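You operate a simulated robot arm through the tools that you are given. There is no shell and no other tool.

The job below is to be done with a simulated robot arm. You get a single attempt, and the scene is never put back.

## Task
Put things in order on the top of the blue table. At the end: the clear sample bottle (marked "SYRUP") from the top of the blue table stands where the grey nozzle stood; the grey nozzle stands where the silver steel weight stood; the clear jar (marked "TANK") from the top of the blue table stands where the clear sample bottle stood; the silver steel weight from the top of the blue table is on the cream fitting box; whatever was shut is shut again. Leave all else as you found it, and nothing knocked over.

Only the result counts: the job must be done as asked and must still hold three seconds after the hand-in. Knocking over, shifting, dropping, spilling or breaking anything else fails it.

## Robot
A 7-joint arm with a two-finger parallel gripper, fixed in place. Base frame: the origin is at the foot of the arm, x ahead of it, y to its left, z up; the work surface is at about z = 0. Readings come in m, degrees, newtons and seconds.
With the tool pointing down near the work surface it reaches from about 0.24 to 0.62 m from the base axis. Its first joint turns from -66.0 to 66.0 degrees. Payload 2.6 kg.
Tool frame: the origin (TCP) lies between the finger pads and is the grasp point; the fingertips stand 0.03 m ahead of it; z points along the fingers, y is the line along which they close. The gripper opens to 0.094 m. The fingers are 0.028 m wide and 0.01 m thick; the gripper's body (0.05 by 0.096 m) begins 0.055 m behind the TCP.
Orientation is that of the tool frame in the base frame, as [roll, pitch, yaw] about the fixed x, y, z axes, in that order (R = Rz(yaw) Ry(pitch) Rx(roll)). With the fingers straight down and closing along the base's y, the tool's x points along the base's -x, its y along +y and its z along -z.

## Interface
- The arm moves only by the tool send_rows. Its argument "moves" is a list of rows, each an object (a shift or turn left out is 0, a gripper value left out holds the last) with "xyz": the shift along the base's x, y, z in m, a list of three; "angular": the turn, a rotation vector about the base's x, y, z in degrees, a list of three; "hand": the gripper command, from -1 (shut) to 1 (fully open), values between in proportion. In form: [{"xyz": [dx, dy, dz], "angular": [wx, wy, wz], "hand": hand}, ...]. A call has 1 to 20 rows; each row is the pose to reach, as a shift and turn from the pose commanded when the call began. A row lasts 0.2 s, in which the tool goes at most 0.05 m and 8.6 degrees; a call with a longer step from one row to the next is refused whole, and so is a gripper value outside its range. Where a pose cannot be reached the arm comes as near as it can. A force on the tool above 40 N (or 10 N above the force at the start of the call, whichever is more), or a blocked arm, ends the call early, and 0.2 s more pass. The fingers move at their own pace (about 0.072 m/s each) and stop on an object; they squeeze with about 33 N. The grip force told is the motor's: it shows also when the fingers shut on nothing. Time passes only in rows, and 0.2 s behind the last, so rows that repeat a pose let the fingers close. The reply holds the time, the measured pose of the TCP, the force on the tool along the base axes, the opening and the grip force, in the units named above and with some noise, with the torque about the TCP (base axes, N m) and any sound that the robot's microphone picked up, and new pictures: "show" is both (left out), scene, wrist or none.
- Cameras (640 x 400 px; columns grow to the right, rows downward): "scene" is fixed at [0.0477, 0.4396, 0.574]; the picture's right is [-0.68, -0.73, 0.00], its down [-0.34, 0.32, -0.88] and it looks along [0.65, -0.60, -0.47] (base axes); focal length 343 px, centre (320, 200). "wrist" rides on the gripper at [0.076, 0.014, -0.103] in the tool frame; the picture's right is [-0.18, 0.98, 0.00], its down [-0.75, -0.14, -0.64] and it looks along [-0.63, -0.12, 0.77] (tool axes); focal length 243 px, centre (320, 200). There is no depth. A picture from a camera that has moved, and an enlarged one, comes with that camera's place and axes in the base frame and with its lens.
- zoom(camera, box): a new picture of the part [left, top, right, bottom] of that camera's present view, enlarged. The clock stands still meanwhile.
- hand_in(): hands the job in; it is judged then, once.

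Nothing tells you positions but the pictures and the camera data. Unless the task says otherwise, let go and move clear before handing in.

The tools are called after ">>>" as name(argument=value, ...) on one line, values as JSON. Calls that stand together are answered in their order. send_rows: Moves the arm, as the interface text tells. Its arguments: {"type":"object","properties":{"moves":{"type":"array","items":{"type":"object","properties":{"xyz":{"type":"array","items":{"type":"number"}},"angular":{"type":"array","items":{"type":"number"}},"hand":{"type":"number"}}}},"show":{"type":"string","enum":["both","scene","wrist","none"]}},"required":["moves"]} The other tools are called the same way: zoom (camera, box) takes an enlarged picture of a part of a camera's view; hand_in () hands the job in.

At the start:

```text
time_s: 0.0
position: [0.4127, -0.1087, 0.3154]
ee_rot: [180.0, 0.0, -179.9]
contact_force: [0.6, -0.1, 0.7]
ft_torque: [0.01, -0.04, -0.01]
opening: 0.0939
finger_force: 0.0
```

scene: 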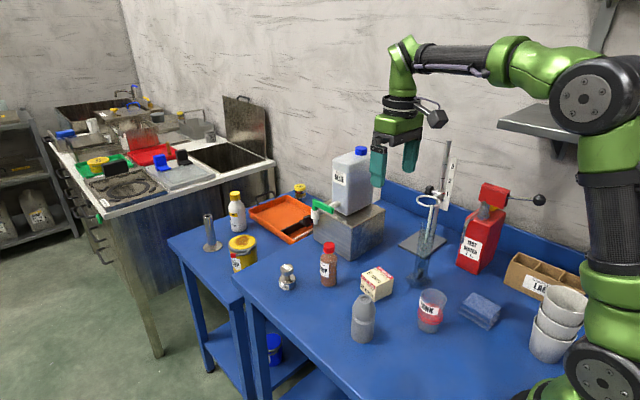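
wrist: 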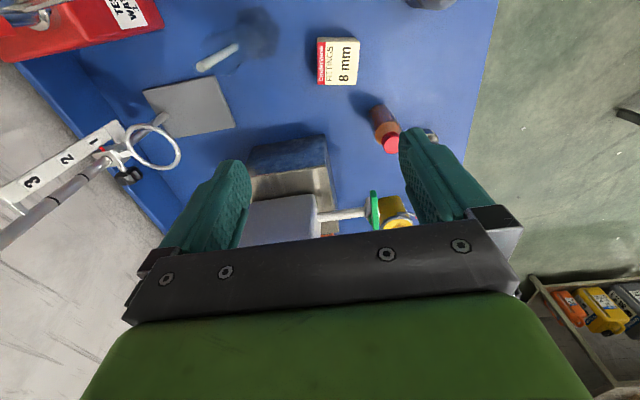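

I see the blue table with a steel weight, a red-capped bottle, a cream fitting box, a grey bottle-like object, a clear jar with red contents, and a stand with a funnel or nozzle. I'll zoom in to identify each one before moving.

>>> zoom(camera="scene", box=[260, 220, 420, 350])

>>> zoom(camera="scene", box=[380, 240, 540, 340])

>>> zoom(camera="scene", box=[180, 160, 400, 300])

>>> zoom(camera="wrist", box=[120, 0, 500, 240])

```text
3.08 times, centred on (340, 285) of scene
camera zoom: at [0.0477, 0.4396, 0.574], right [-0.68, -0.73, 0.0], down [-0.34, 0.32, -0.88], along [0.65, -0.6, -0.47], focal length 1056 px, centre (258, -62)
```

zoom: 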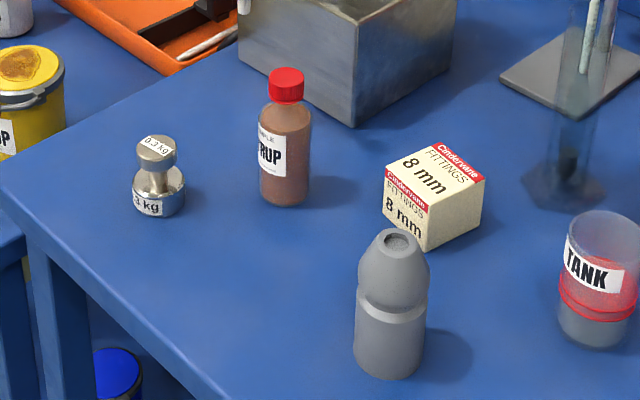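

```text
4.00 times, centred on (460, 290) of scene
camera zoom: at [0.0477, 0.4396, 0.574], right [-0.68, -0.73, 0.0], down [-0.34, 0.32, -0.88], along [0.65, -0.6, -0.47], focal length 1373 px, centre (-240, -160)
```

zoom: 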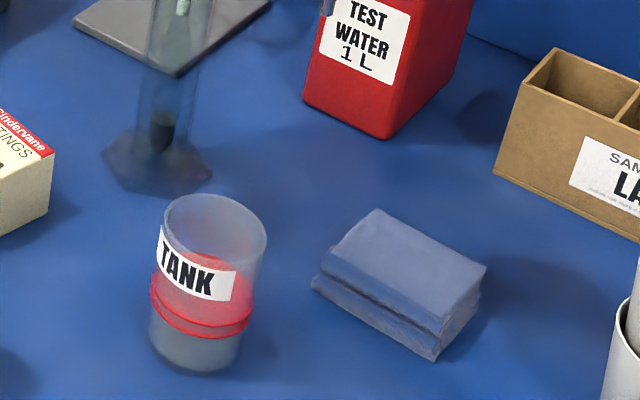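

```text
2.86 times, centred on (290, 230) of scene
camera zoom: at [0.0477, 0.4396, 0.574], right [-0.68, -0.73, 0.0], down [-0.34, 0.32, -0.88], along [0.65, -0.6, -0.47], focal length 981 px, centre (406, 114)
```

zoom: 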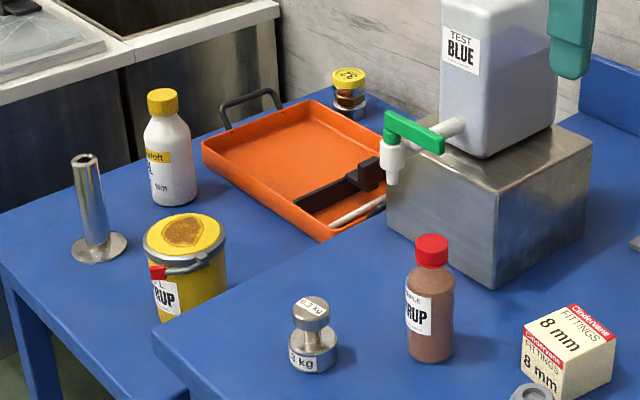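

```text
1.67 times, centred on (310, 120) of wrist
camera zoom: at [0.3365, -0.0955, 0.4171], right [0.18, 0.98, 0.0], down [0.75, -0.14, 0.64], along [0.63, -0.12, -0.77], focal length 404 px, centre (337, 333)
```

zoom: 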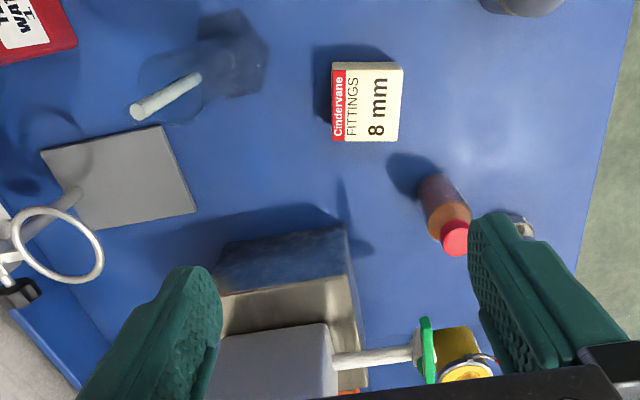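

The weight, SYRUP bottle, box, nozzle and TANK jar are all on the main blue table, with the spout lever close to the bottle. I'll move sideways to get a second view of them with the wrist camera.

>>> send_rows(moves=[{"xyz": [0, 0.03, 0]}, {"xyz": [-0.01, 0.07, 0.01]}, {"xyz": [-0.02, 0.11, 0.02]}, {"xyz": [-0.03, 0.14, 0.03]}, {"xyz": [-0.03, 0.155, 0.03]}, {"xyz": [-0.03, 0.155, 0.03]}], show="both")

```text
time_s: 1.4
position: [0.3847, 0.0482, 0.3447]
ee_rot: [180.0, 0.1, -179.9]
contact_force: [0.8, 0.8, 0.9]
ft_torque: [-0.01, 0.02, -0.01]
opening: 0.094
finger_force: 0.1
camera wrist: at [0.3082, 0.061, 0.4479], right [0.18, 0.98, 0.0], down [0.75, -0.14, 0.64], along [0.63, -0.12, -0.77], focal length 243 px, centre (320, 200)
```

scene: 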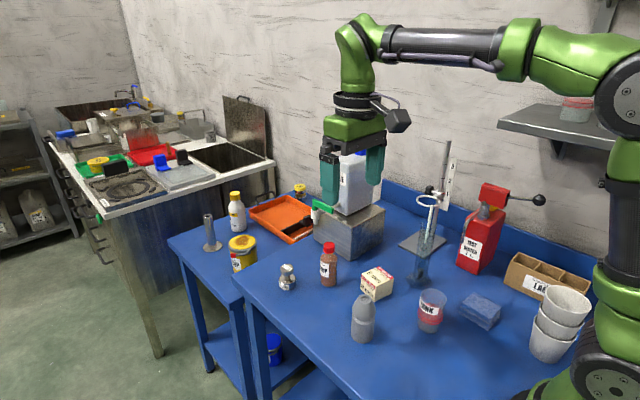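
wrist: 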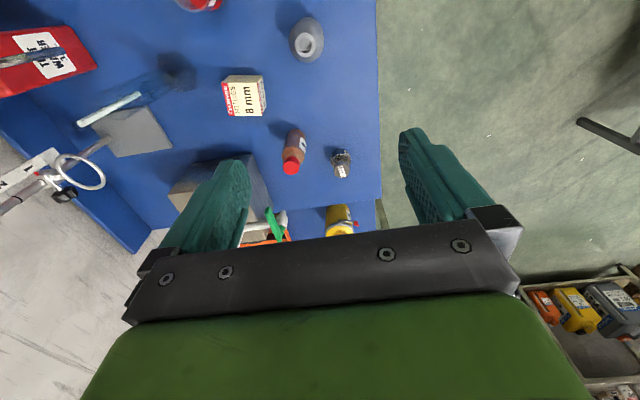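

The nozzle, box, bottle, weight and part of the jar are now in view from above. I'll zoom in to work out where each one sits.

>>> zoom(camera="wrist", box=[210, 90, 390, 202])

>>> zoom(camera="wrist", box=[170, 0, 350, 112])

>>> zoom(camera="scene", box=[265, 230, 345, 310])

>>> zoom(camera="scene", box=[340, 255, 460, 345])

```text
3.56 times, centred on (300, 146) of wrist
camera zoom: at [0.3082, 0.061, 0.4479], right [0.18, 0.98, 0.0], down [0.75, -0.14, 0.64], along [0.63, -0.12, -0.77], focal length 863 px, centre (391, 392)
```

zoom: 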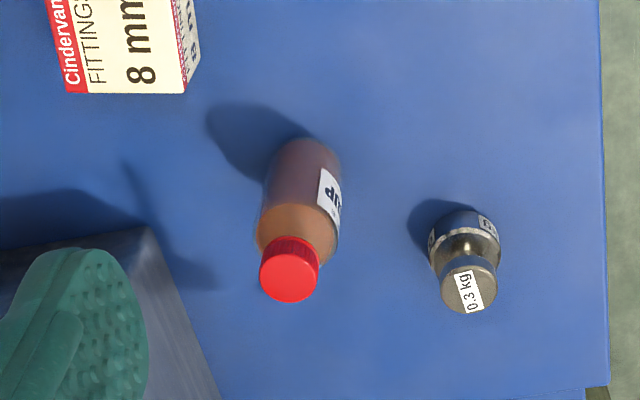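

```text
3.56 times, centred on (260, 56) of wrist
camera zoom: at [0.3082, 0.061, 0.4479], right [0.18, 0.98, 0.0], down [0.75, -0.14, 0.64], along [0.63, -0.12, -0.77], focal length 863 px, centre (533, 712)
```

zoom: 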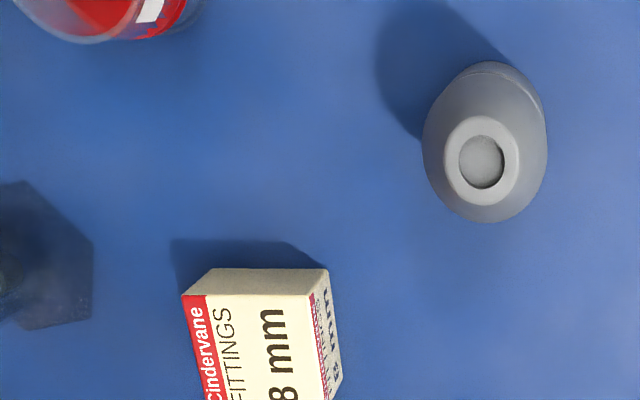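

```text
5.00 times, centred on (305, 270) of scene
camera zoom: at [0.0477, 0.4396, 0.574], right [-0.68, -0.73, 0.0], down [-0.34, 0.32, -0.88], along [0.65, -0.6, -0.47], focal length 1717 px, centre (395, -150)
```

zoom: 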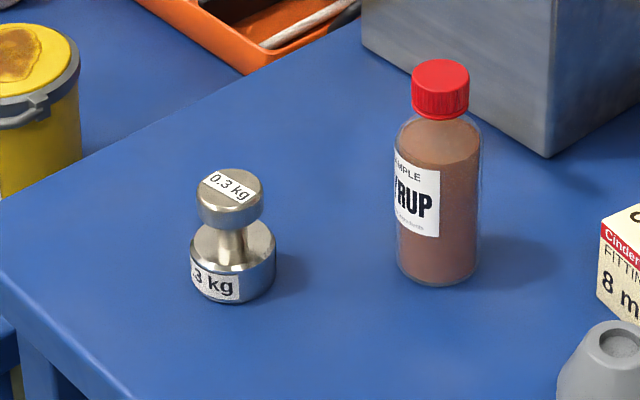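

```text
4.44 times, centred on (400, 300) of scene
camera zoom: at [0.0477, 0.4396, 0.574], right [-0.68, -0.73, 0.0], down [-0.34, 0.32, -0.88], along [0.65, -0.6, -0.47], focal length 1526 px, centre (-36, -244)
```

zoom: 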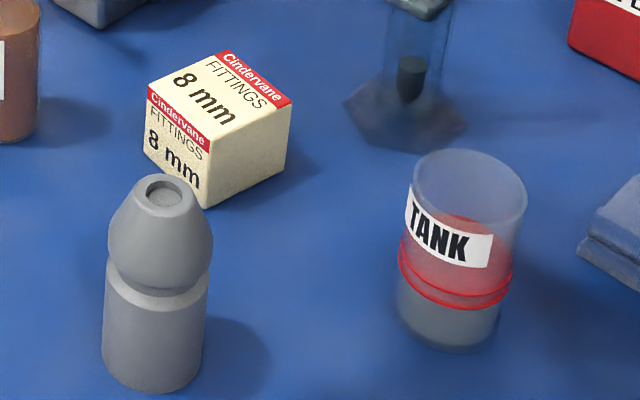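

I have estimates for all five objects; next I check the profile of the weight and the jar at high zoom to choose grip heights.

>>> zoom(camera="scene", box=[270, 258, 306, 296])

>>> zoom(camera="scene", box=[408, 280, 456, 340])

>>> zoom(camera="scene", box=[295, 130, 455, 290])

>>> zoom(camera="scene", box=[345, 285, 385, 350])

```text
10.53 times, centred on (288, 277) of scene
camera zoom: at [0.0477, 0.4396, 0.574], right [-0.68, -0.73, 0.0], down [-0.34, 0.32, -0.88], along [0.65, -0.6, -0.47], focal length 3614 px, centre (657, -610)
```

zoom: 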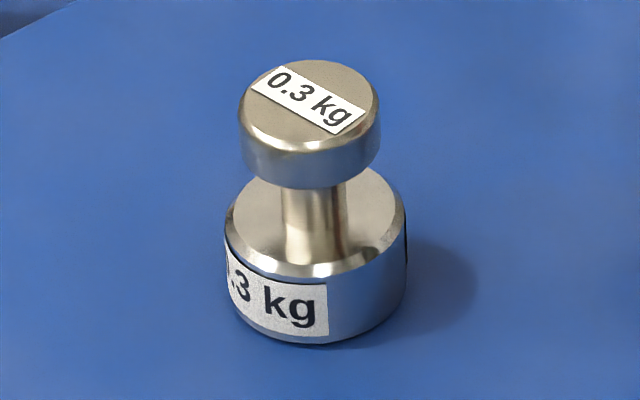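

```text
6.67 times, centred on (432, 310) of scene
camera zoom: at [0.0477, 0.4396, 0.574], right [-0.68, -0.73, 0.0], down [-0.34, 0.32, -0.88], along [0.65, -0.6, -0.47], focal length 2289 px, centre (-427, -533)
```

zoom: 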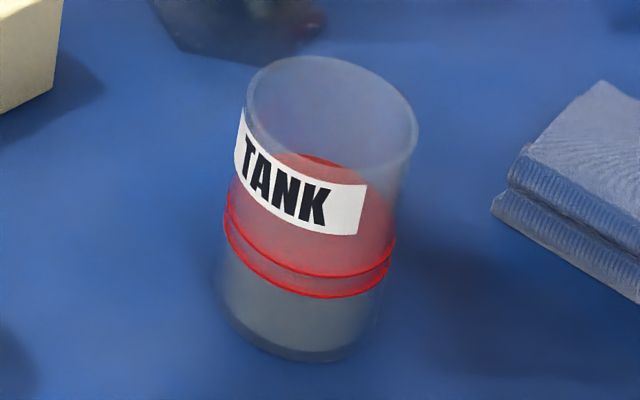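

```text
2.50 times, centred on (375, 210) of scene
camera zoom: at [0.0477, 0.4396, 0.574], right [-0.68, -0.73, 0.0], down [-0.34, 0.32, -0.88], along [0.65, -0.6, -0.47], focal length 858 px, centre (182, 175)
```

zoom: 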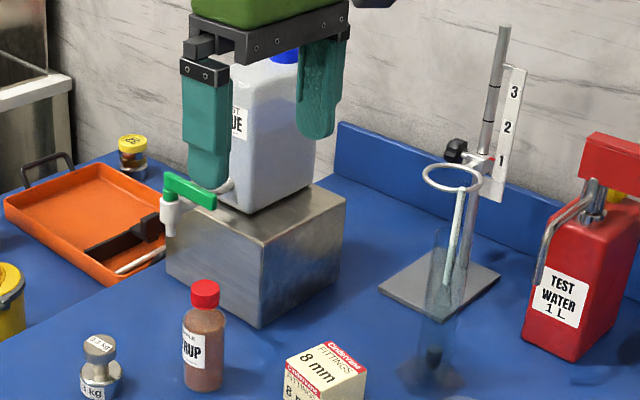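

```text
6.15 times, centred on (365, 318) of scene
camera zoom: at [0.0477, 0.4396, 0.574], right [-0.68, -0.73, 0.0], down [-0.34, 0.32, -0.88], along [0.65, -0.6, -0.47], focal length 2113 px, centre (43, -523)
```

zoom: 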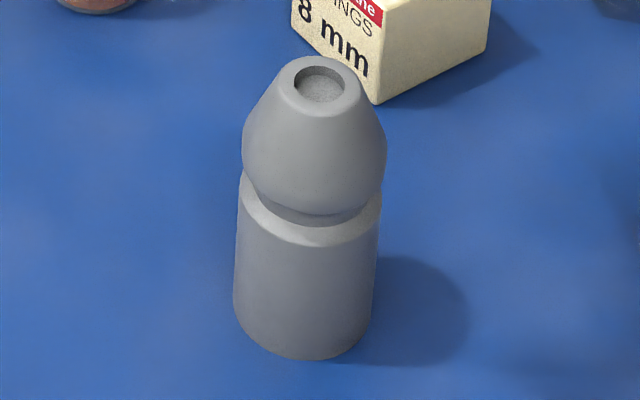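

The weight stands at about (0.568, 0.060) with its knob at z 0.041–0.052. I'll fly above it and check the alignment before going down.

>>> send_rows(moves=[{"xyz": [0.02, 0.002, -0.01], "hand": 0.5}, {"xyz": [0.05, 0.004, -0.03]}, {"xyz": [0.08, 0.006, -0.055]}, {"xyz": [0.11, 0.008, -0.08]}, {"xyz": [0.14, 0.01, -0.11]}, {"xyz": [0.165, 0.012, -0.14]}, {"xyz": [0.18, 0.0125, -0.165]}, {"xyz": [0.184, 0.0125, -0.185]}, {"xyz": [0.184, 0.0125, -0.195]}, {"xyz": [0.184, 0.0125, -0.195]}], show="both")

```text
time_s: 3.6
position: [0.5668, 0.057, 0.1473]
ee_rot: [-180.0, 0.0, 180.0]
contact_force: [0.3, -0.5, -0.3]
ft_torque: [-0.01, -0.03, 0.0]
opening: 0.0704
finger_force: 0.1
camera wrist: at [0.491, 0.071, 0.2501], right [0.18, 0.98, 0.0], down [0.75, -0.14, 0.64], along [0.63, -0.12, -0.77], focal length 243 px, centre (320, 200)
```

scene: 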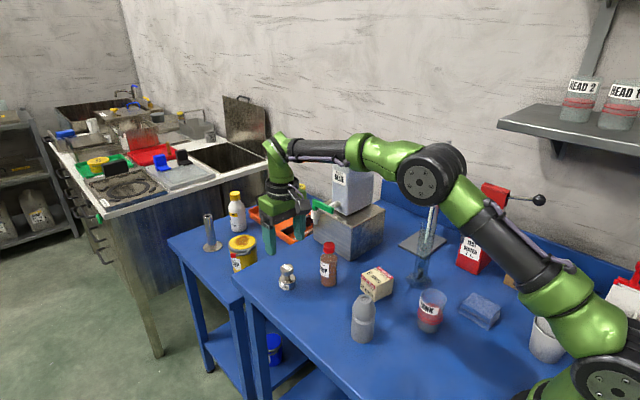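
wrist: 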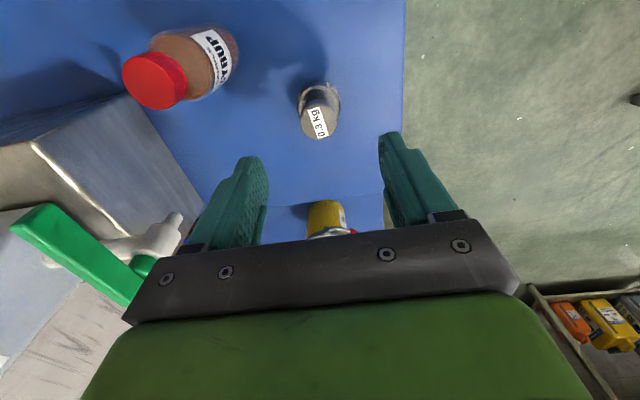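

The weight's knob sits right under the tool (0.567, 0.057). I'll go down so the pads meet the knob and close on it.

>>> send_rows(moves=[{"xyz": [0, 0, -0.02]}, {"xyz": [0, 0, -0.045]}, {"xyz": [0, 0, -0.07]}, {"xyz": [0, 0, -0.087]}, {"xyz": [0, 0, -0.095]}, {"xyz": [0, 0, -0.095]}], show="both")

>>> zoom(camera="scene", box=[250, 220, 330, 310])

```text
time_s: 5.0
position: [0.5668, 0.0599, 0.0546]
ee_rot: [180.0, 0.0, 179.9]
contact_force: [0.4, 0.5, 0.9]
ft_torque: [0.02, -0.02, -0.01]
opening: 0.0703
finger_force: 0.0
camera wrist: at [0.4907, 0.0728, 0.1572], right [0.18, 0.98, 0.0], down [0.75, -0.14, 0.64], along [0.63, -0.12, -0.77], focal length 243 px, centre (320, 200)
```

scene: 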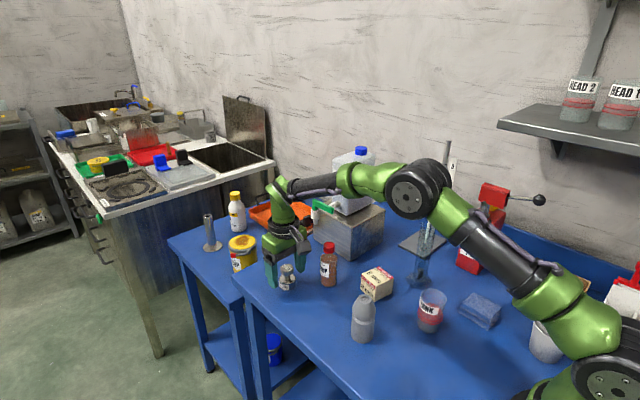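
wrist: 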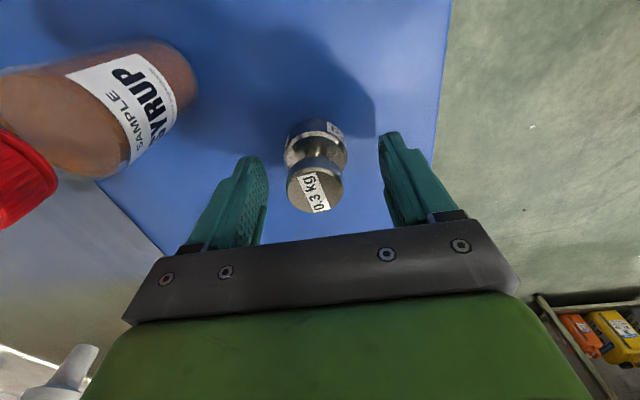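

```text
4.44 times, centred on (290, 265) of scene
camera zoom: at [0.0477, 0.4396, 0.574], right [-0.68, -0.73, 0.0], down [-0.34, 0.32, -0.88], along [0.65, -0.6, -0.47], focal length 1526 px, centre (453, -89)
```

zoom: 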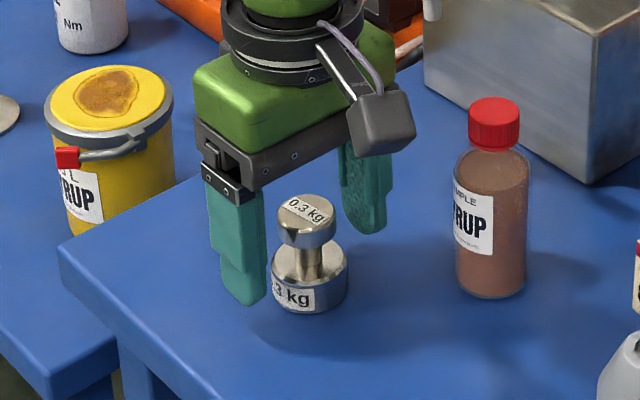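

The tool straddles the knob at z≈0.0545 and is about 3 mm off in y. I'll make a small correction and then close.

>>> send_rows(moves=[{"xyz": [0.001, -0.003, -0.0035]}, {"xyz": [0.001, -0.003, -0.0035]}, {"xyz": [0.001, -0.003, -0.0035], "hand": -0.1}, {"xyz": [0.001, -0.003, -0.0035], "hand": -0.5}, {"xyz": [0.001, -0.003, -0.0035], "hand": -1}, {"xyz": [0.001, -0.003, -0.0035], "hand": -1}, {"xyz": [0.001, -0.003, -0.0035], "hand": -1}], show="both")

>>> zoom(camera="scene", box=[250, 220, 330, 310])

```text
time_s: 6.6
position: [0.5683, 0.0562, 0.0506]
ee_rot: [180.0, 0.0, -180.0]
contact_force: [1.3, -1.4, 0.4]
ft_torque: [-0.04, -0.03, -0.04]
opening: 0.0399
finger_force: 32.8
camera wrist: at [0.4915, 0.0693, 0.1537], right [0.18, 0.98, 0.0], down [0.75, -0.14, 0.64], along [0.63, -0.12, -0.77], focal length 243 px, centre (320, 200)
```

scene: 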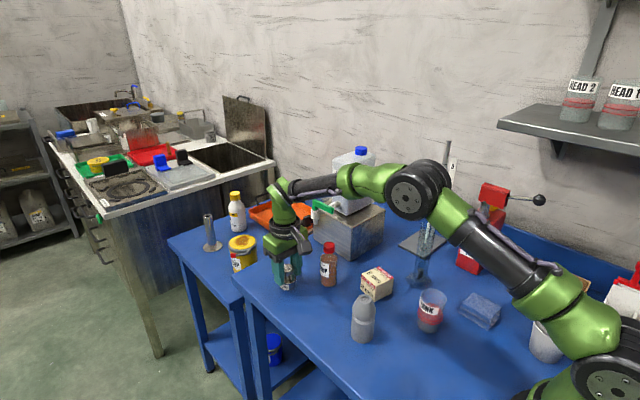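
wrist: 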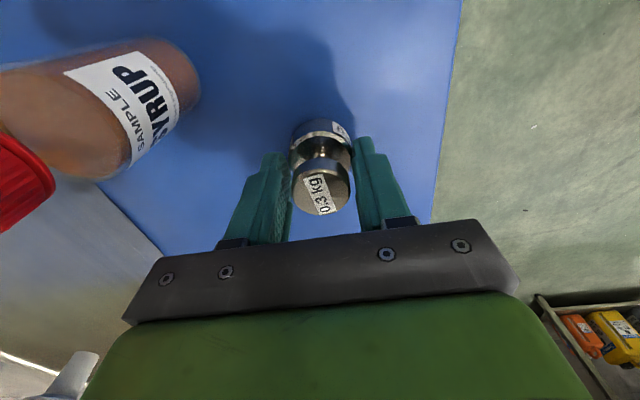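

```text
4.44 times, centred on (290, 265) of scene
camera zoom: at [0.0477, 0.4396, 0.574], right [-0.68, -0.73, 0.0], down [-0.34, 0.32, -0.88], along [0.65, -0.6, -0.47], focal length 1526 px, centre (453, -89)
```

zoom: 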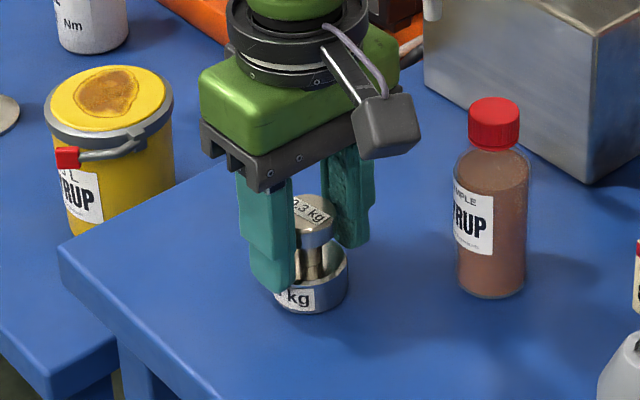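

The fingers stopped at 0.040 m, which means the tips caught the rim of the base and not the knob. I'll open, rise 6 mm and close again on the knob only.

>>> send_rows(moves=[{"xyz": [0, 0, 0], "hand": 0.2}, {"xyz": [0, 0, 0], "hand": 0.2}, {"xyz": [0, 0, 0.003], "hand": 0.2}, {"xyz": [0, 0, 0.006], "hand": 0.2}, {"xyz": [0, 0, 0.006], "hand": 0.2}, {"xyz": [0, 0, 0.006], "hand": -0.2}, {"xyz": [0, 0, 0.006], "hand": -0.6}, {"xyz": [0, 0, 0.006], "hand": -1}, {"xyz": [0, 0, 0.006], "hand": -1}, {"xyz": [0, 0, 0.006], "hand": -1}], show="wrist")

>>> zoom(camera="scene", box=[250, 220, 330, 310])

```text
time_s: 8.8
position: [0.5671, 0.0565, 0.056]
ee_rot: [180.0, 0.0, -180.0]
contact_force: [0.3, -1.1, 1.2]
ft_torque: [-0.02, 0.06, 0.01]
opening: 0.0311
finger_force: 33.0
camera wrist: at [0.491, 0.0694, 0.1598], right [0.18, 0.98, 0.0], down [0.75, -0.14, 0.64], along [0.63, -0.12, -0.77], focal length 243 px, centre (320, 200)
```

wrist: 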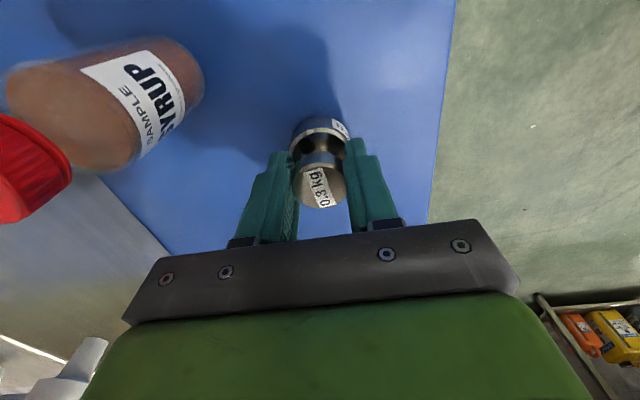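

```text
4.44 times, centred on (290, 265) of scene
camera zoom: at [0.0477, 0.4396, 0.574], right [-0.68, -0.73, 0.0], down [-0.34, 0.32, -0.88], along [0.65, -0.6, -0.47], focal length 1526 px, centre (453, -89)
```

zoom: 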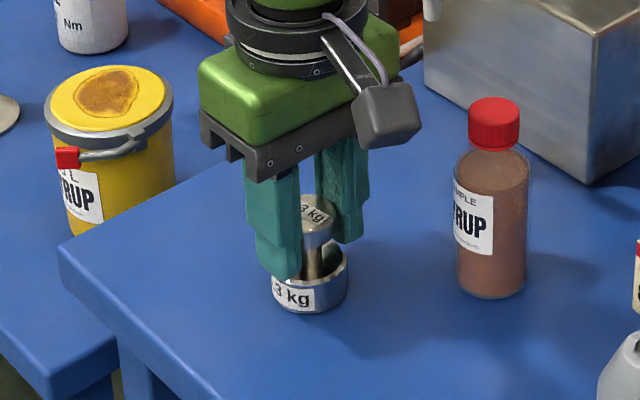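

The fingers now hold the knob at 0.031 m. I'll note the weight's old spot as (0.568, 0.056), then lift it straight up and back away from the lever.

>>> send_rows(moves=[{"xyz": [0, 0, 0.008]}, {"xyz": [0, 0, 0.025]}, {"xyz": [0, 0, 0.05]}, {"xyz": [0, 0, 0.08]}, {"xyz": [-0.01, 0, 0.11]}, {"xyz": [-0.035, 0, 0.14]}, {"xyz": [-0.065, 0, 0.16]}, {"xyz": [-0.095, -0.01, 0.165]}, {"xyz": [-0.12, -0.03, 0.165]}, {"xyz": [-0.135, -0.055, 0.165]}, {"xyz": [-0.145, -0.08, 0.165]}, {"xyz": [-0.152, -0.105, 0.165]}, {"xyz": [-0.156, -0.125, 0.165]}, {"xyz": [-0.156, -0.138, 0.165]}, {"xyz": [-0.156, -0.141, 0.165]}, {"xyz": [-0.156, -0.141, 0.165]}], show="both")

```text
time_s: 12.2
position: [0.412, -0.0861, 0.2214]
ee_rot: [-179.9, 0.0, -180.0]
contact_force: [-0.1, 0.1, -2.4]
ft_torque: [-0.01, 0.01, -0.02]
opening: 0.0313
finger_force: 32.9
camera wrist: at [0.3354, -0.0727, 0.3246], right [0.18, 0.98, 0.0], down [0.75, -0.14, 0.64], along [0.63, -0.12, -0.77], focal length 243 px, centre (320, 200)
```

scene: 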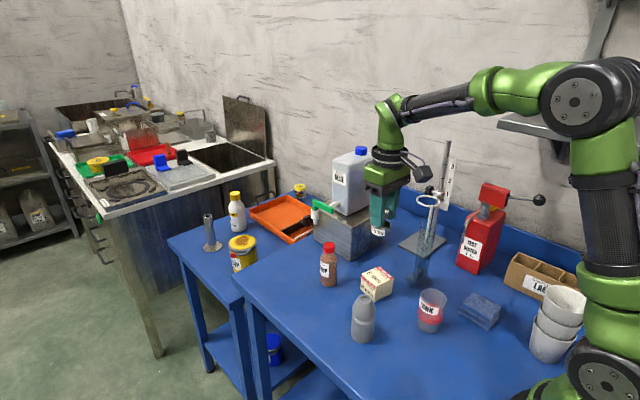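
wrist: 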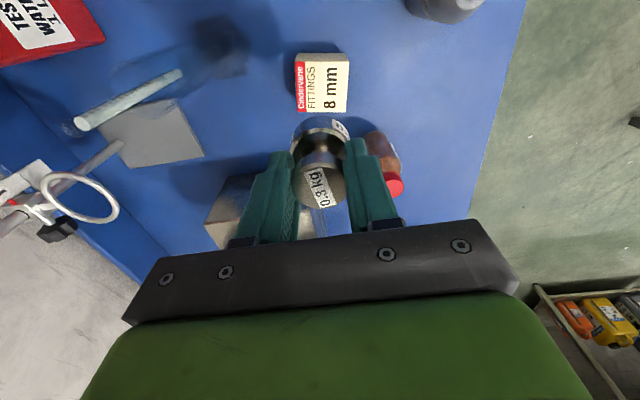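

The weight is held above the box, showing about 3 N of load. I'll zoom in to measure the box's exact position.

>>> zoom(camera="wrist", box=[270, 30, 382, 100])

>>> zoom(camera="scene", box=[345, 190, 445, 310])

```text
5.71 times, centred on (326, 65) of wrist
camera zoom: at [0.3354, -0.0727, 0.3246], right [0.18, 0.98, 0.0], down [0.75, -0.14, 0.64], along [0.63, -0.12, -0.77], focal length 1386 px, centre (286, 971)
```

zoom: 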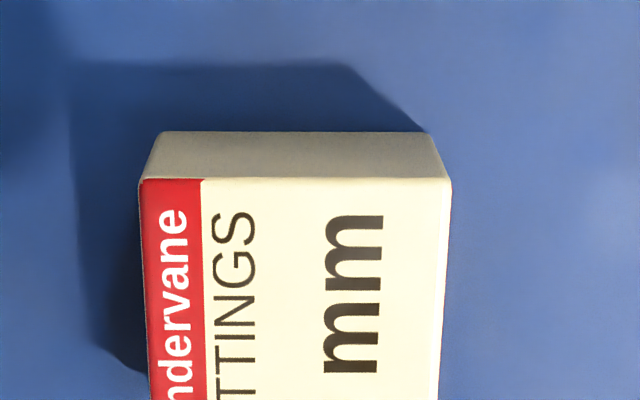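

```text
3.33 times, centred on (395, 250) of scene
camera zoom: at [0.0477, 0.4396, 0.574], right [-0.68, -0.73, 0.0], down [-0.34, 0.32, -0.88], along [0.65, -0.6, -0.47], focal length 1144 px, centre (70, 33)
```

zoom: 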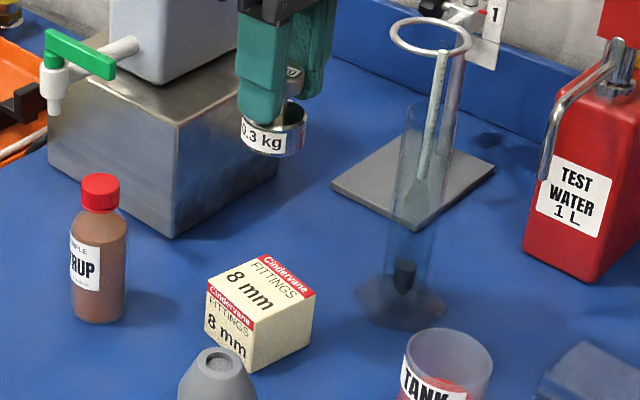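

The box centre comes out near (0.410, -0.084) with its top at z≈0.044. I'll check where the weight sits in the fingers before lowering it.

>>> zoom(camera="wrist", box=[264, 105, 376, 215])

```text
3.64 times, centred on (320, 160) of wrist
camera zoom: at [0.3354, -0.0727, 0.3246], right [0.18, 0.98, 0.0], down [0.75, -0.14, 0.64], along [0.63, -0.12, -0.77], focal length 882 px, centre (320, 346)
```

zoom: 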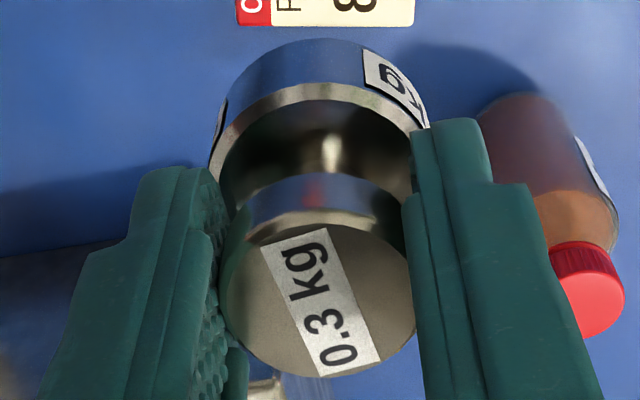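

The weight sits about 4 mm ahead of the tool centre. I'll shift slightly so it is over the middle of the box, then go down to just above the top.

>>> send_rows(moves=[{"xyz": [-0.004, 0.001, -0.01]}, {"xyz": [-0.004, 0.001, -0.035]}, {"xyz": [-0.004, 0.001, -0.06]}, {"xyz": [-0.004, 0.001, -0.085]}, {"xyz": [-0.004, 0.001, -0.102]}, {"xyz": [-0.004, 0.001, -0.112]}, {"xyz": [-0.004, 0.001, -0.112]}], show="both")

>>> zoom(camera="scene", box=[335, 230, 425, 310])

>>> zoom(camera="wrist", box=[264, 95, 376, 215])

```text
time_s: 13.8
position: [0.4081, -0.0847, 0.1091]
ee_rot: [-179.9, 0.1, -179.9]
contact_force: [-0.2, 0.8, -2.4]
ft_torque: [0.02, 0.01, -0.02]
opening: 0.0313
finger_force: 33.2
camera wrist: at [0.3318, -0.0711, 0.2125], right [0.18, 0.98, 0.0], down [0.75, -0.14, 0.64], along [0.63, -0.12, -0.77], focal length 243 px, centre (320, 200)
```

scene: 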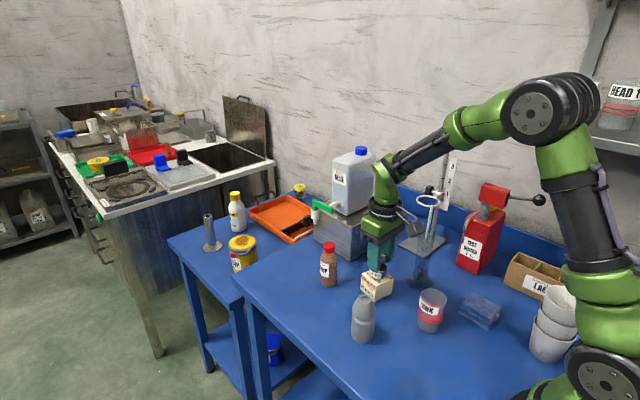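
wrist: 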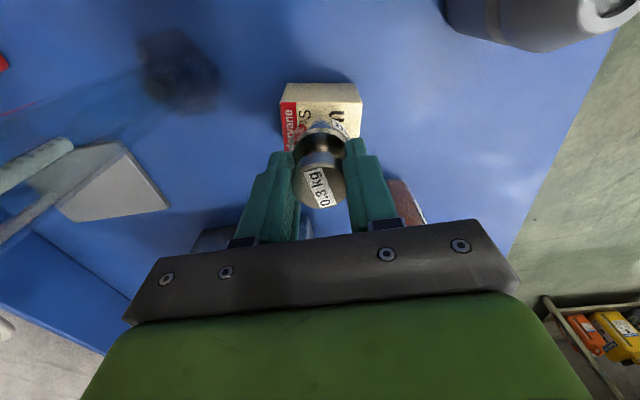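

```text
5.00 times, centred on (380, 270) of scene
camera zoom: at [0.0477, 0.4396, 0.574], right [-0.68, -0.73, 0.0], down [-0.34, 0.32, -0.88], along [0.65, -0.6, -0.47], focal length 1717 px, centre (20, -150)
```

zoom: 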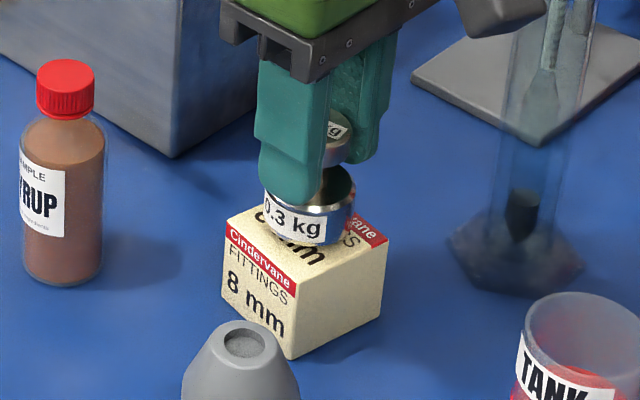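

```text
3.33 times, centred on (320, 155) of wrist
camera zoom: at [0.3318, -0.0711, 0.2125], right [0.18, 0.98, 0.0], down [0.75, -0.14, 0.64], along [0.63, -0.12, -0.77], focal length 809 px, centre (320, 350)
```

zoom: 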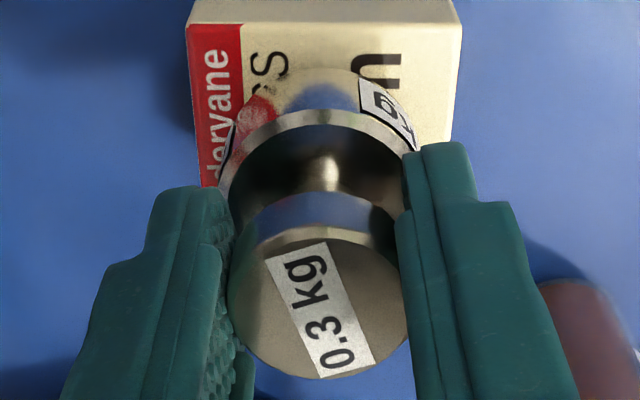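

The weight is centred over the box about 9 mm above it. I'll lower it in small steps and watch the force.

>>> send_rows(moves=[{"xyz": [0, 0, -0.002]}, {"xyz": [0, 0, -0.004]}, {"xyz": [0, 0, -0.006]}, {"xyz": [0, 0, -0.007]}, {"xyz": [0, 0, -0.007]}], show="none")

>>> zoom(camera="scene", box=[350, 240, 410, 300])

```text
time_s: 15.0
position: [0.4088, -0.0852, 0.1042]
ee_rot: [180.0, 0.3, 180.0]
contact_force: [0.1, 1.0, 22.4]
ft_torque: [0.01, -0.09, -0.22]
opening: 0.0312
finger_force: 32.6
```

```text
6.67 times, centred on (380, 270) of scene
camera zoom: at [0.0476, 0.4396, 0.574], right [-0.68, -0.73, 0.0], down [-0.34, 0.32, -0.88], along [0.65, -0.6, -0.47], focal length 2289 px, centre (-80, -267)
```

zoom: 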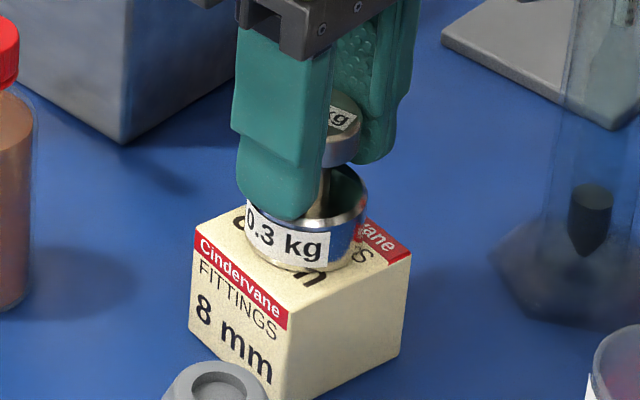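

The weight is pressing on the box at 22 N, so the box top is nearer z≈0.048. I'll ease up about 2 mm before releasing.

>>> send_rows(moves=[{"xyz": [0, 0, 0.001]}, {"xyz": [0, 0, 0.0018]}, {"xyz": [0, 0, 0.0018]}], show="none")

```text
time_s: 15.8
position: [0.4066, -0.0842, 0.1038]
ee_rot: [180.0, -0.1, 179.9]
contact_force: [2.6, -1.5, 4.4]
ft_torque: [-0.15, -0.32, -0.01]
opening: 0.0311
finger_force: 33.3
```

The load is down to a few newtons with the weight resting on the box, so I'll open and rise clear.

>>> send_rows(moves=[{"xyz": [0, 0, 0.0004]}, {"xyz": [0, 0, 0.0004], "hand": -0.2}, {"xyz": [0, 0, 0.0004], "hand": 0.1}, {"xyz": [0, 0, 0.0004], "hand": 0.4}, {"xyz": [0, 0, 0.0004], "hand": 0.4}, {"xyz": [0, 0, 0.015]}, {"xyz": [0, 0, 0.04]}, {"xyz": [0, 0, 0.075]}, {"xyz": [0, 0, 0.11]}, {"xyz": [-0.02, 0, 0.135]}, {"xyz": [-0.06, 0, 0.145]}, {"xyz": [-0.1, 0, 0.15]}, {"xyz": [-0.1, 0, 0.15]}], show="both")

>>> zoom(camera="scene", box=[340, 240, 420, 310])

```text
time_s: 18.6
position: [0.3097, -0.0838, 0.2539]
ee_rot: [-180.0, 0.0, -180.0]
contact_force: [0.4, -0.1, 0.7]
ft_torque: [0.02, 0.02, 0.0]
opening: 0.0655
finger_force: 0.1
camera wrist: at [0.2334, -0.0713, 0.3574], right [0.18, 0.98, 0.0], down [0.75, -0.14, 0.64], along [0.63, -0.12, -0.77], focal length 243 px, centre (320, 200)
```

scene: 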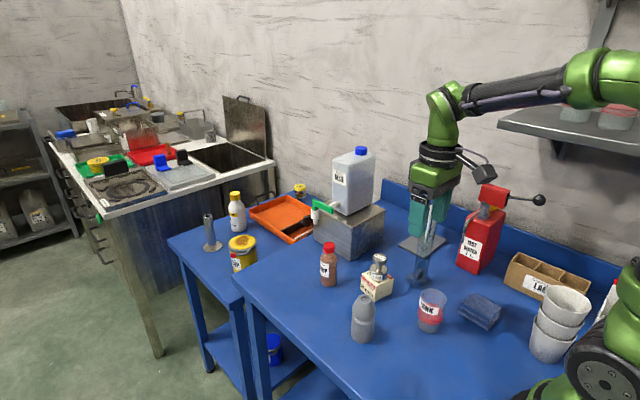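
wrist: 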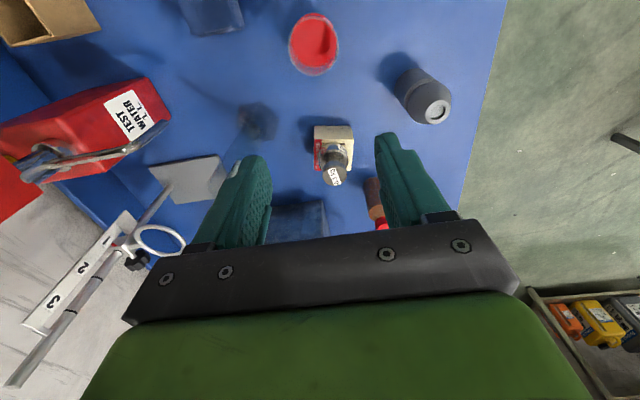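

```text
5.71 times, centred on (380, 275) of scene
camera zoom: at [0.0477, 0.4396, 0.574], right [-0.68, -0.73, 0.0], down [-0.34, 0.32, -0.88], along [0.65, -0.6, -0.47], focal length 1962 px, centre (-23, -229)
```

zoom: 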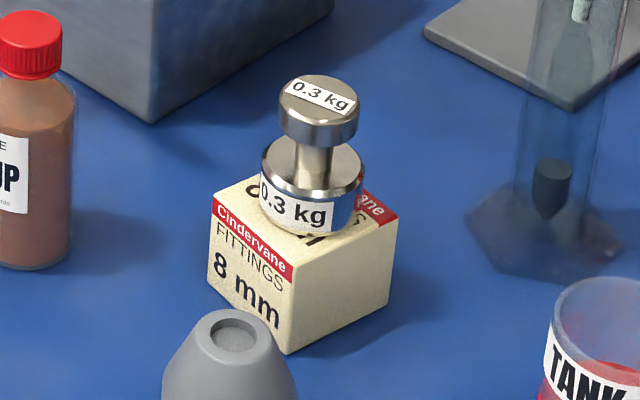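

The weight stands centred on the box. From here the wrist camera sees the nozzle and jar well, so I'll measure both.

>>> zoom(camera="wrist", box=[370, 40, 470, 140])

>>> zoom(camera="wrist", box=[265, 0, 365, 90])

```text
4.00 times, centred on (420, 90) of wrist
camera zoom: at [0.2334, -0.0713, 0.3574], right [0.18, 0.98, 0.0], down [0.75, -0.14, 0.64], along [0.63, -0.12, -0.77], focal length 970 px, centre (-80, 640)
```

zoom: 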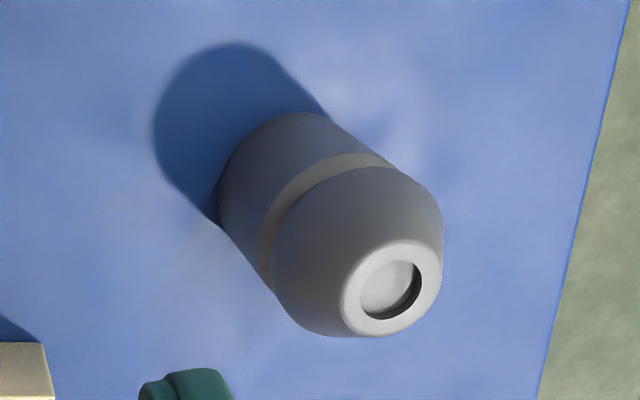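

```text
4.44 times, centred on (315, 45) of wrist
camera zoom: at [0.2334, -0.0713, 0.3574], right [0.18, 0.98, 0.0], down [0.75, -0.14, 0.64], along [0.63, -0.12, -0.77], focal length 1078 px, centre (342, 889)
```

zoom: 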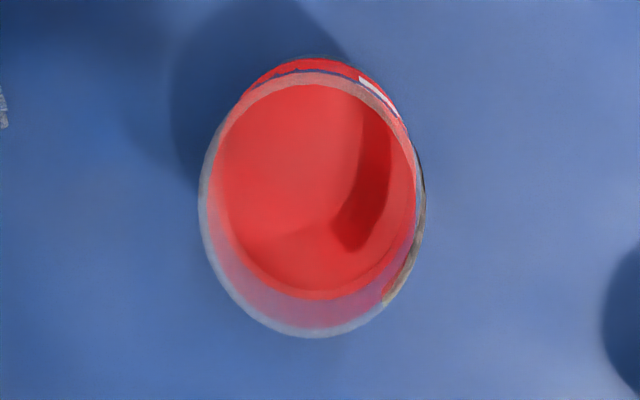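

The jar holds red liquid at (0.268, -0.083), so it must stay level. The nozzle is at (0.348, 0.037) and about 0.10 m tall. I'll go above the nozzle now.

>>> send_rows(moves=[{"xyz": [0.005, 0.02, 0], "hand": 0.7}, {"xyz": [0.015, 0.055, 0]}, {"xyz": [0.03, 0.09, -0.01]}, {"xyz": [0.037, 0.113, -0.03]}, {"xyz": [0.0395, 0.121, -0.055]}, {"xyz": [0.0395, 0.121, -0.075]}, {"xyz": [0.0395, 0.121, -0.075]}], show="both")

>>> zoom(camera="wrist", box=[240, 60, 400, 160])

```text
time_s: 20.2
position: [0.3472, 0.0368, 0.1811]
ee_rot: [-179.9, 0.0, -180.0]
contact_force: [-0.3, 0.6, 0.2]
ft_torque: [0.0, -0.01, 0.0]
opening: 0.0799
finger_force: 0.1
camera wrist: at [0.2716, 0.0506, 0.2834], right [0.18, 0.98, 0.0], down [0.75, -0.14, 0.64], along [0.63, -0.12, -0.77], focal length 243 px, centre (320, 200)
```

scene: 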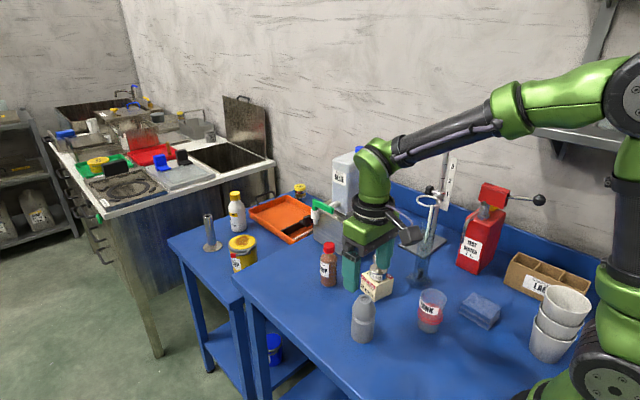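
wrist: 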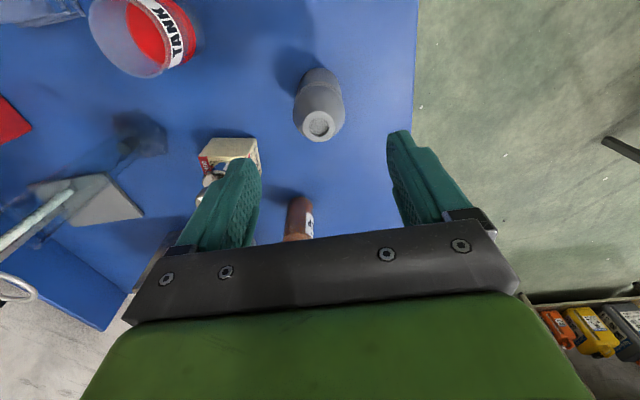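

```text
4.00 times, centred on (320, 110) of wrist
camera zoom: at [0.2716, 0.0506, 0.2834], right [0.18, 0.98, 0.0], down [0.75, -0.14, 0.64], along [0.63, -0.12, -0.77], focal length 970 px, centre (320, 560)
```

zoom: 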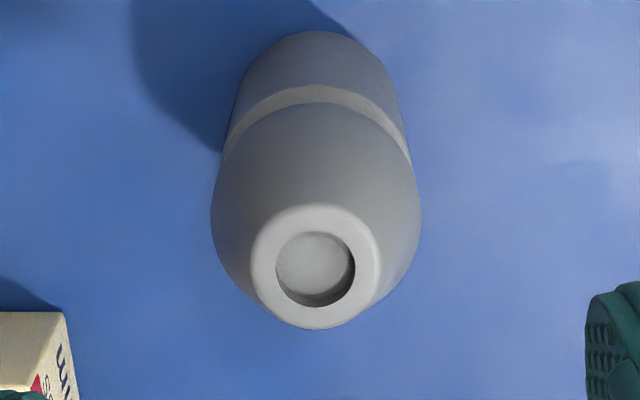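

The nozzle is right below the tool at (0.348, 0.036). I'll lower to about z = 0.06 and close on it.

>>> send_rows(moves=[{"xyz": [0, 0, -0.03]}, {"xyz": [0, 0, -0.06]}, {"xyz": [0, 0, -0.09]}, {"xyz": [0, -0.0005, -0.112]}, {"xyz": [0, -0.0005, -0.121]}, {"xyz": [0, -0.0005, -0.121]}, {"xyz": [0, -0.0005, -0.121], "hand": 0.3}, {"xyz": [0, -0.0005, -0.121], "hand": 0}, {"xyz": [0, -0.0005, -0.121], "hand": -0.5}, {"xyz": [0, -0.0005, -0.121], "hand": -1}, {"xyz": [0, -0.0005, -0.121], "hand": -1}], show="both")

>>> zoom(camera="scene", box=[325, 260, 405, 350])

```text
time_s: 22.6
position: [0.3489, 0.0364, 0.0589]
ee_rot: [180.0, 0.0, -180.0]
contact_force: [-0.2, 0.4, 0.3]
ft_torque: [0.05, 0.02, 0.01]
opening: 0.045
finger_force: 32.9
camera wrist: at [0.2728, 0.0498, 0.1621], right [0.18, 0.98, 0.0], down [0.75, -0.14, 0.64], along [0.63, -0.12, -0.77], focal length 243 px, centre (320, 200)
```

scene: 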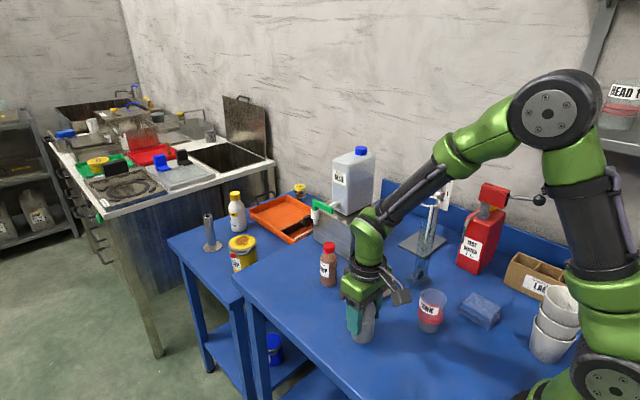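
wrist: 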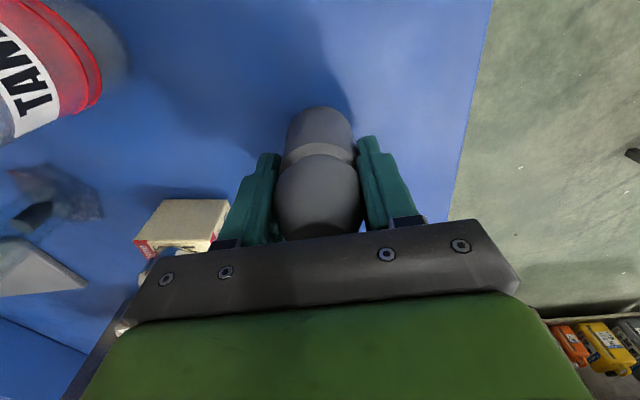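

```text
4.44 times, centred on (365, 305) of scene
camera zoom: at [0.0477, 0.4396, 0.574], right [-0.68, -0.73, 0.0], down [-0.34, 0.32, -0.88], along [0.65, -0.6, -0.47], focal length 1526 px, centre (120, -267)
```

zoom: 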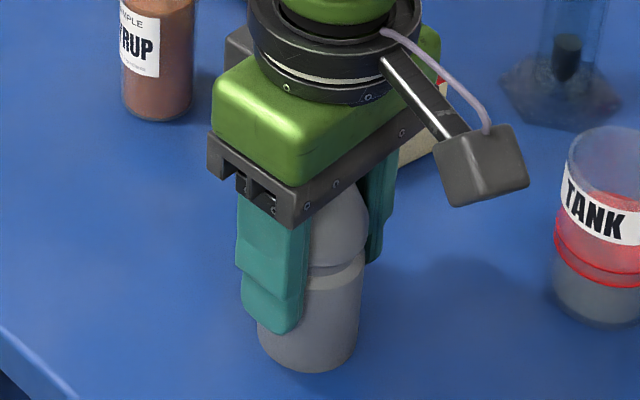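

The nozzle is gripped at its old spot, (0.348, 0.036), which the bottle will take later. I'll lift it and carry it to the weight's old spot at (0.569, 0.056).

>>> send_rows(moves=[{"xyz": [0, 0, 0.01]}, {"xyz": [0, 0, 0.03]}, {"xyz": [0, 0, 0.06]}, {"xyz": [0, 0, 0.095]}, {"xyz": [0.01, 0.002, 0.12]}, {"xyz": [0.04, 0.006, 0.13]}, {"xyz": [0.075, 0.01, 0.13]}, {"xyz": [0.11, 0.014, 0.13]}, {"xyz": [0.145, 0.018, 0.13]}, {"xyz": [0.18, 0.0197, 0.13]}, {"xyz": [0.205, 0.0197, 0.13]}, {"xyz": [0.2205, 0.0197, 0.12]}, {"xyz": [0.2205, 0.0197, 0.1]}, {"xyz": [0.2205, 0.0197, 0.1]}], show="both")

```text
time_s: 25.6
position: [0.5681, 0.0552, 0.1586]
ee_rot: [-180.0, -0.1, -179.9]
contact_force: [0.4, -0.1, -1.9]
ft_torque: [0.03, 0.01, 0.01]
opening: 0.0447
finger_force: 32.9
camera wrist: at [0.4912, 0.0686, 0.2615], right [0.18, 0.98, 0.0], down [0.75, -0.14, 0.64], along [0.63, -0.12, -0.77], focal length 243 px, centre (320, 200)
```

scene: 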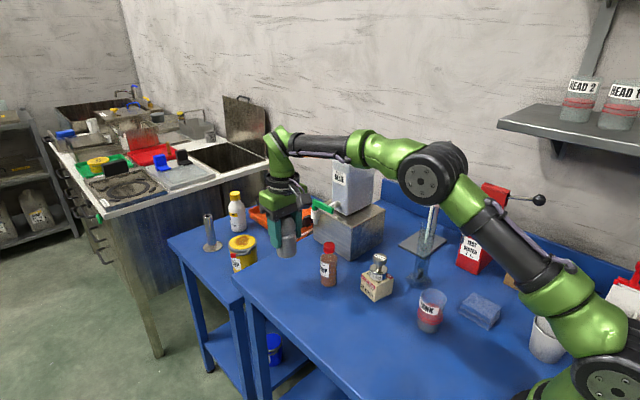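
wrist: 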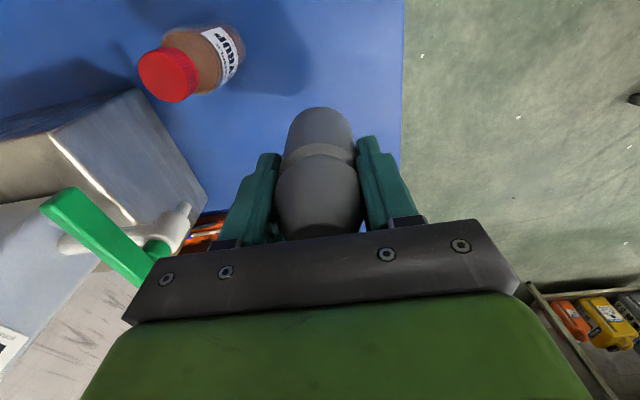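

The nozzle hangs upright at (0.569, 0.056), clear of the bottle and lever. I'll lower it to just above the table.

>>> send_rows(moves=[{"xyz": [0, 0, -0.025]}, {"xyz": [0, 0, -0.05]}, {"xyz": [0, 0, -0.075]}, {"xyz": [0, 0, -0.09]}, {"xyz": [0, 0, -0.096]}, {"xyz": [0, 0, -0.098]}, {"xyz": [0, 0, -0.098]}], show="scene")

>>> zoom(camera="scene", box=[250, 230, 330, 310])

```text
time_s: 27.2
position: [0.5685, 0.0557, 0.0595]
ee_rot: [179.9, 0.1, -180.0]
contact_force: [0.7, 0.4, -1.3]
ft_torque: [-0.01, 0.0, 0.01]
opening: 0.045
finger_force: 33.0
```

scene: 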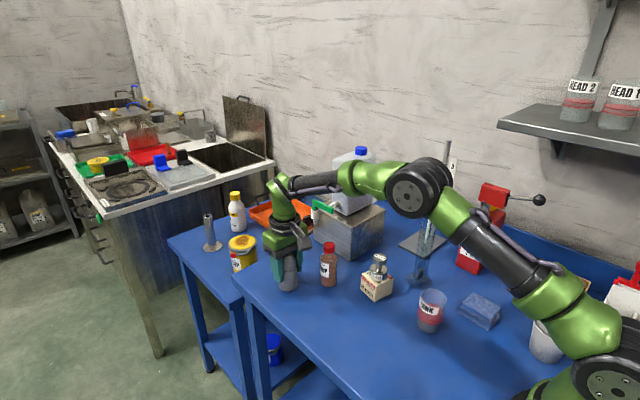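

```text
5.00 times, centred on (290, 270) of scene
camera zoom: at [0.0477, 0.4396, 0.574], right [-0.68, -0.73, 0.0], down [-0.34, 0.32, -0.88], along [0.65, -0.6, -0.47], focal length 1717 px, centre (470, -150)
```

zoom: 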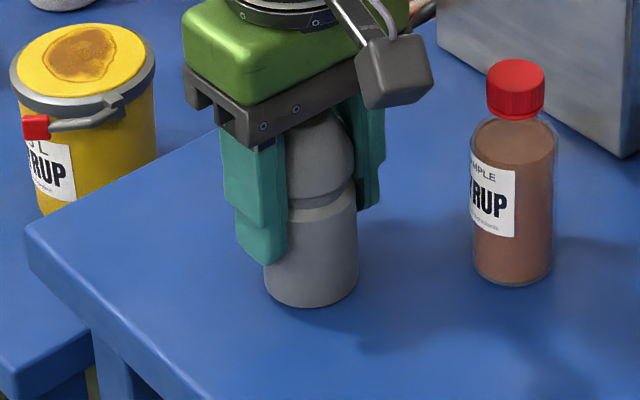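

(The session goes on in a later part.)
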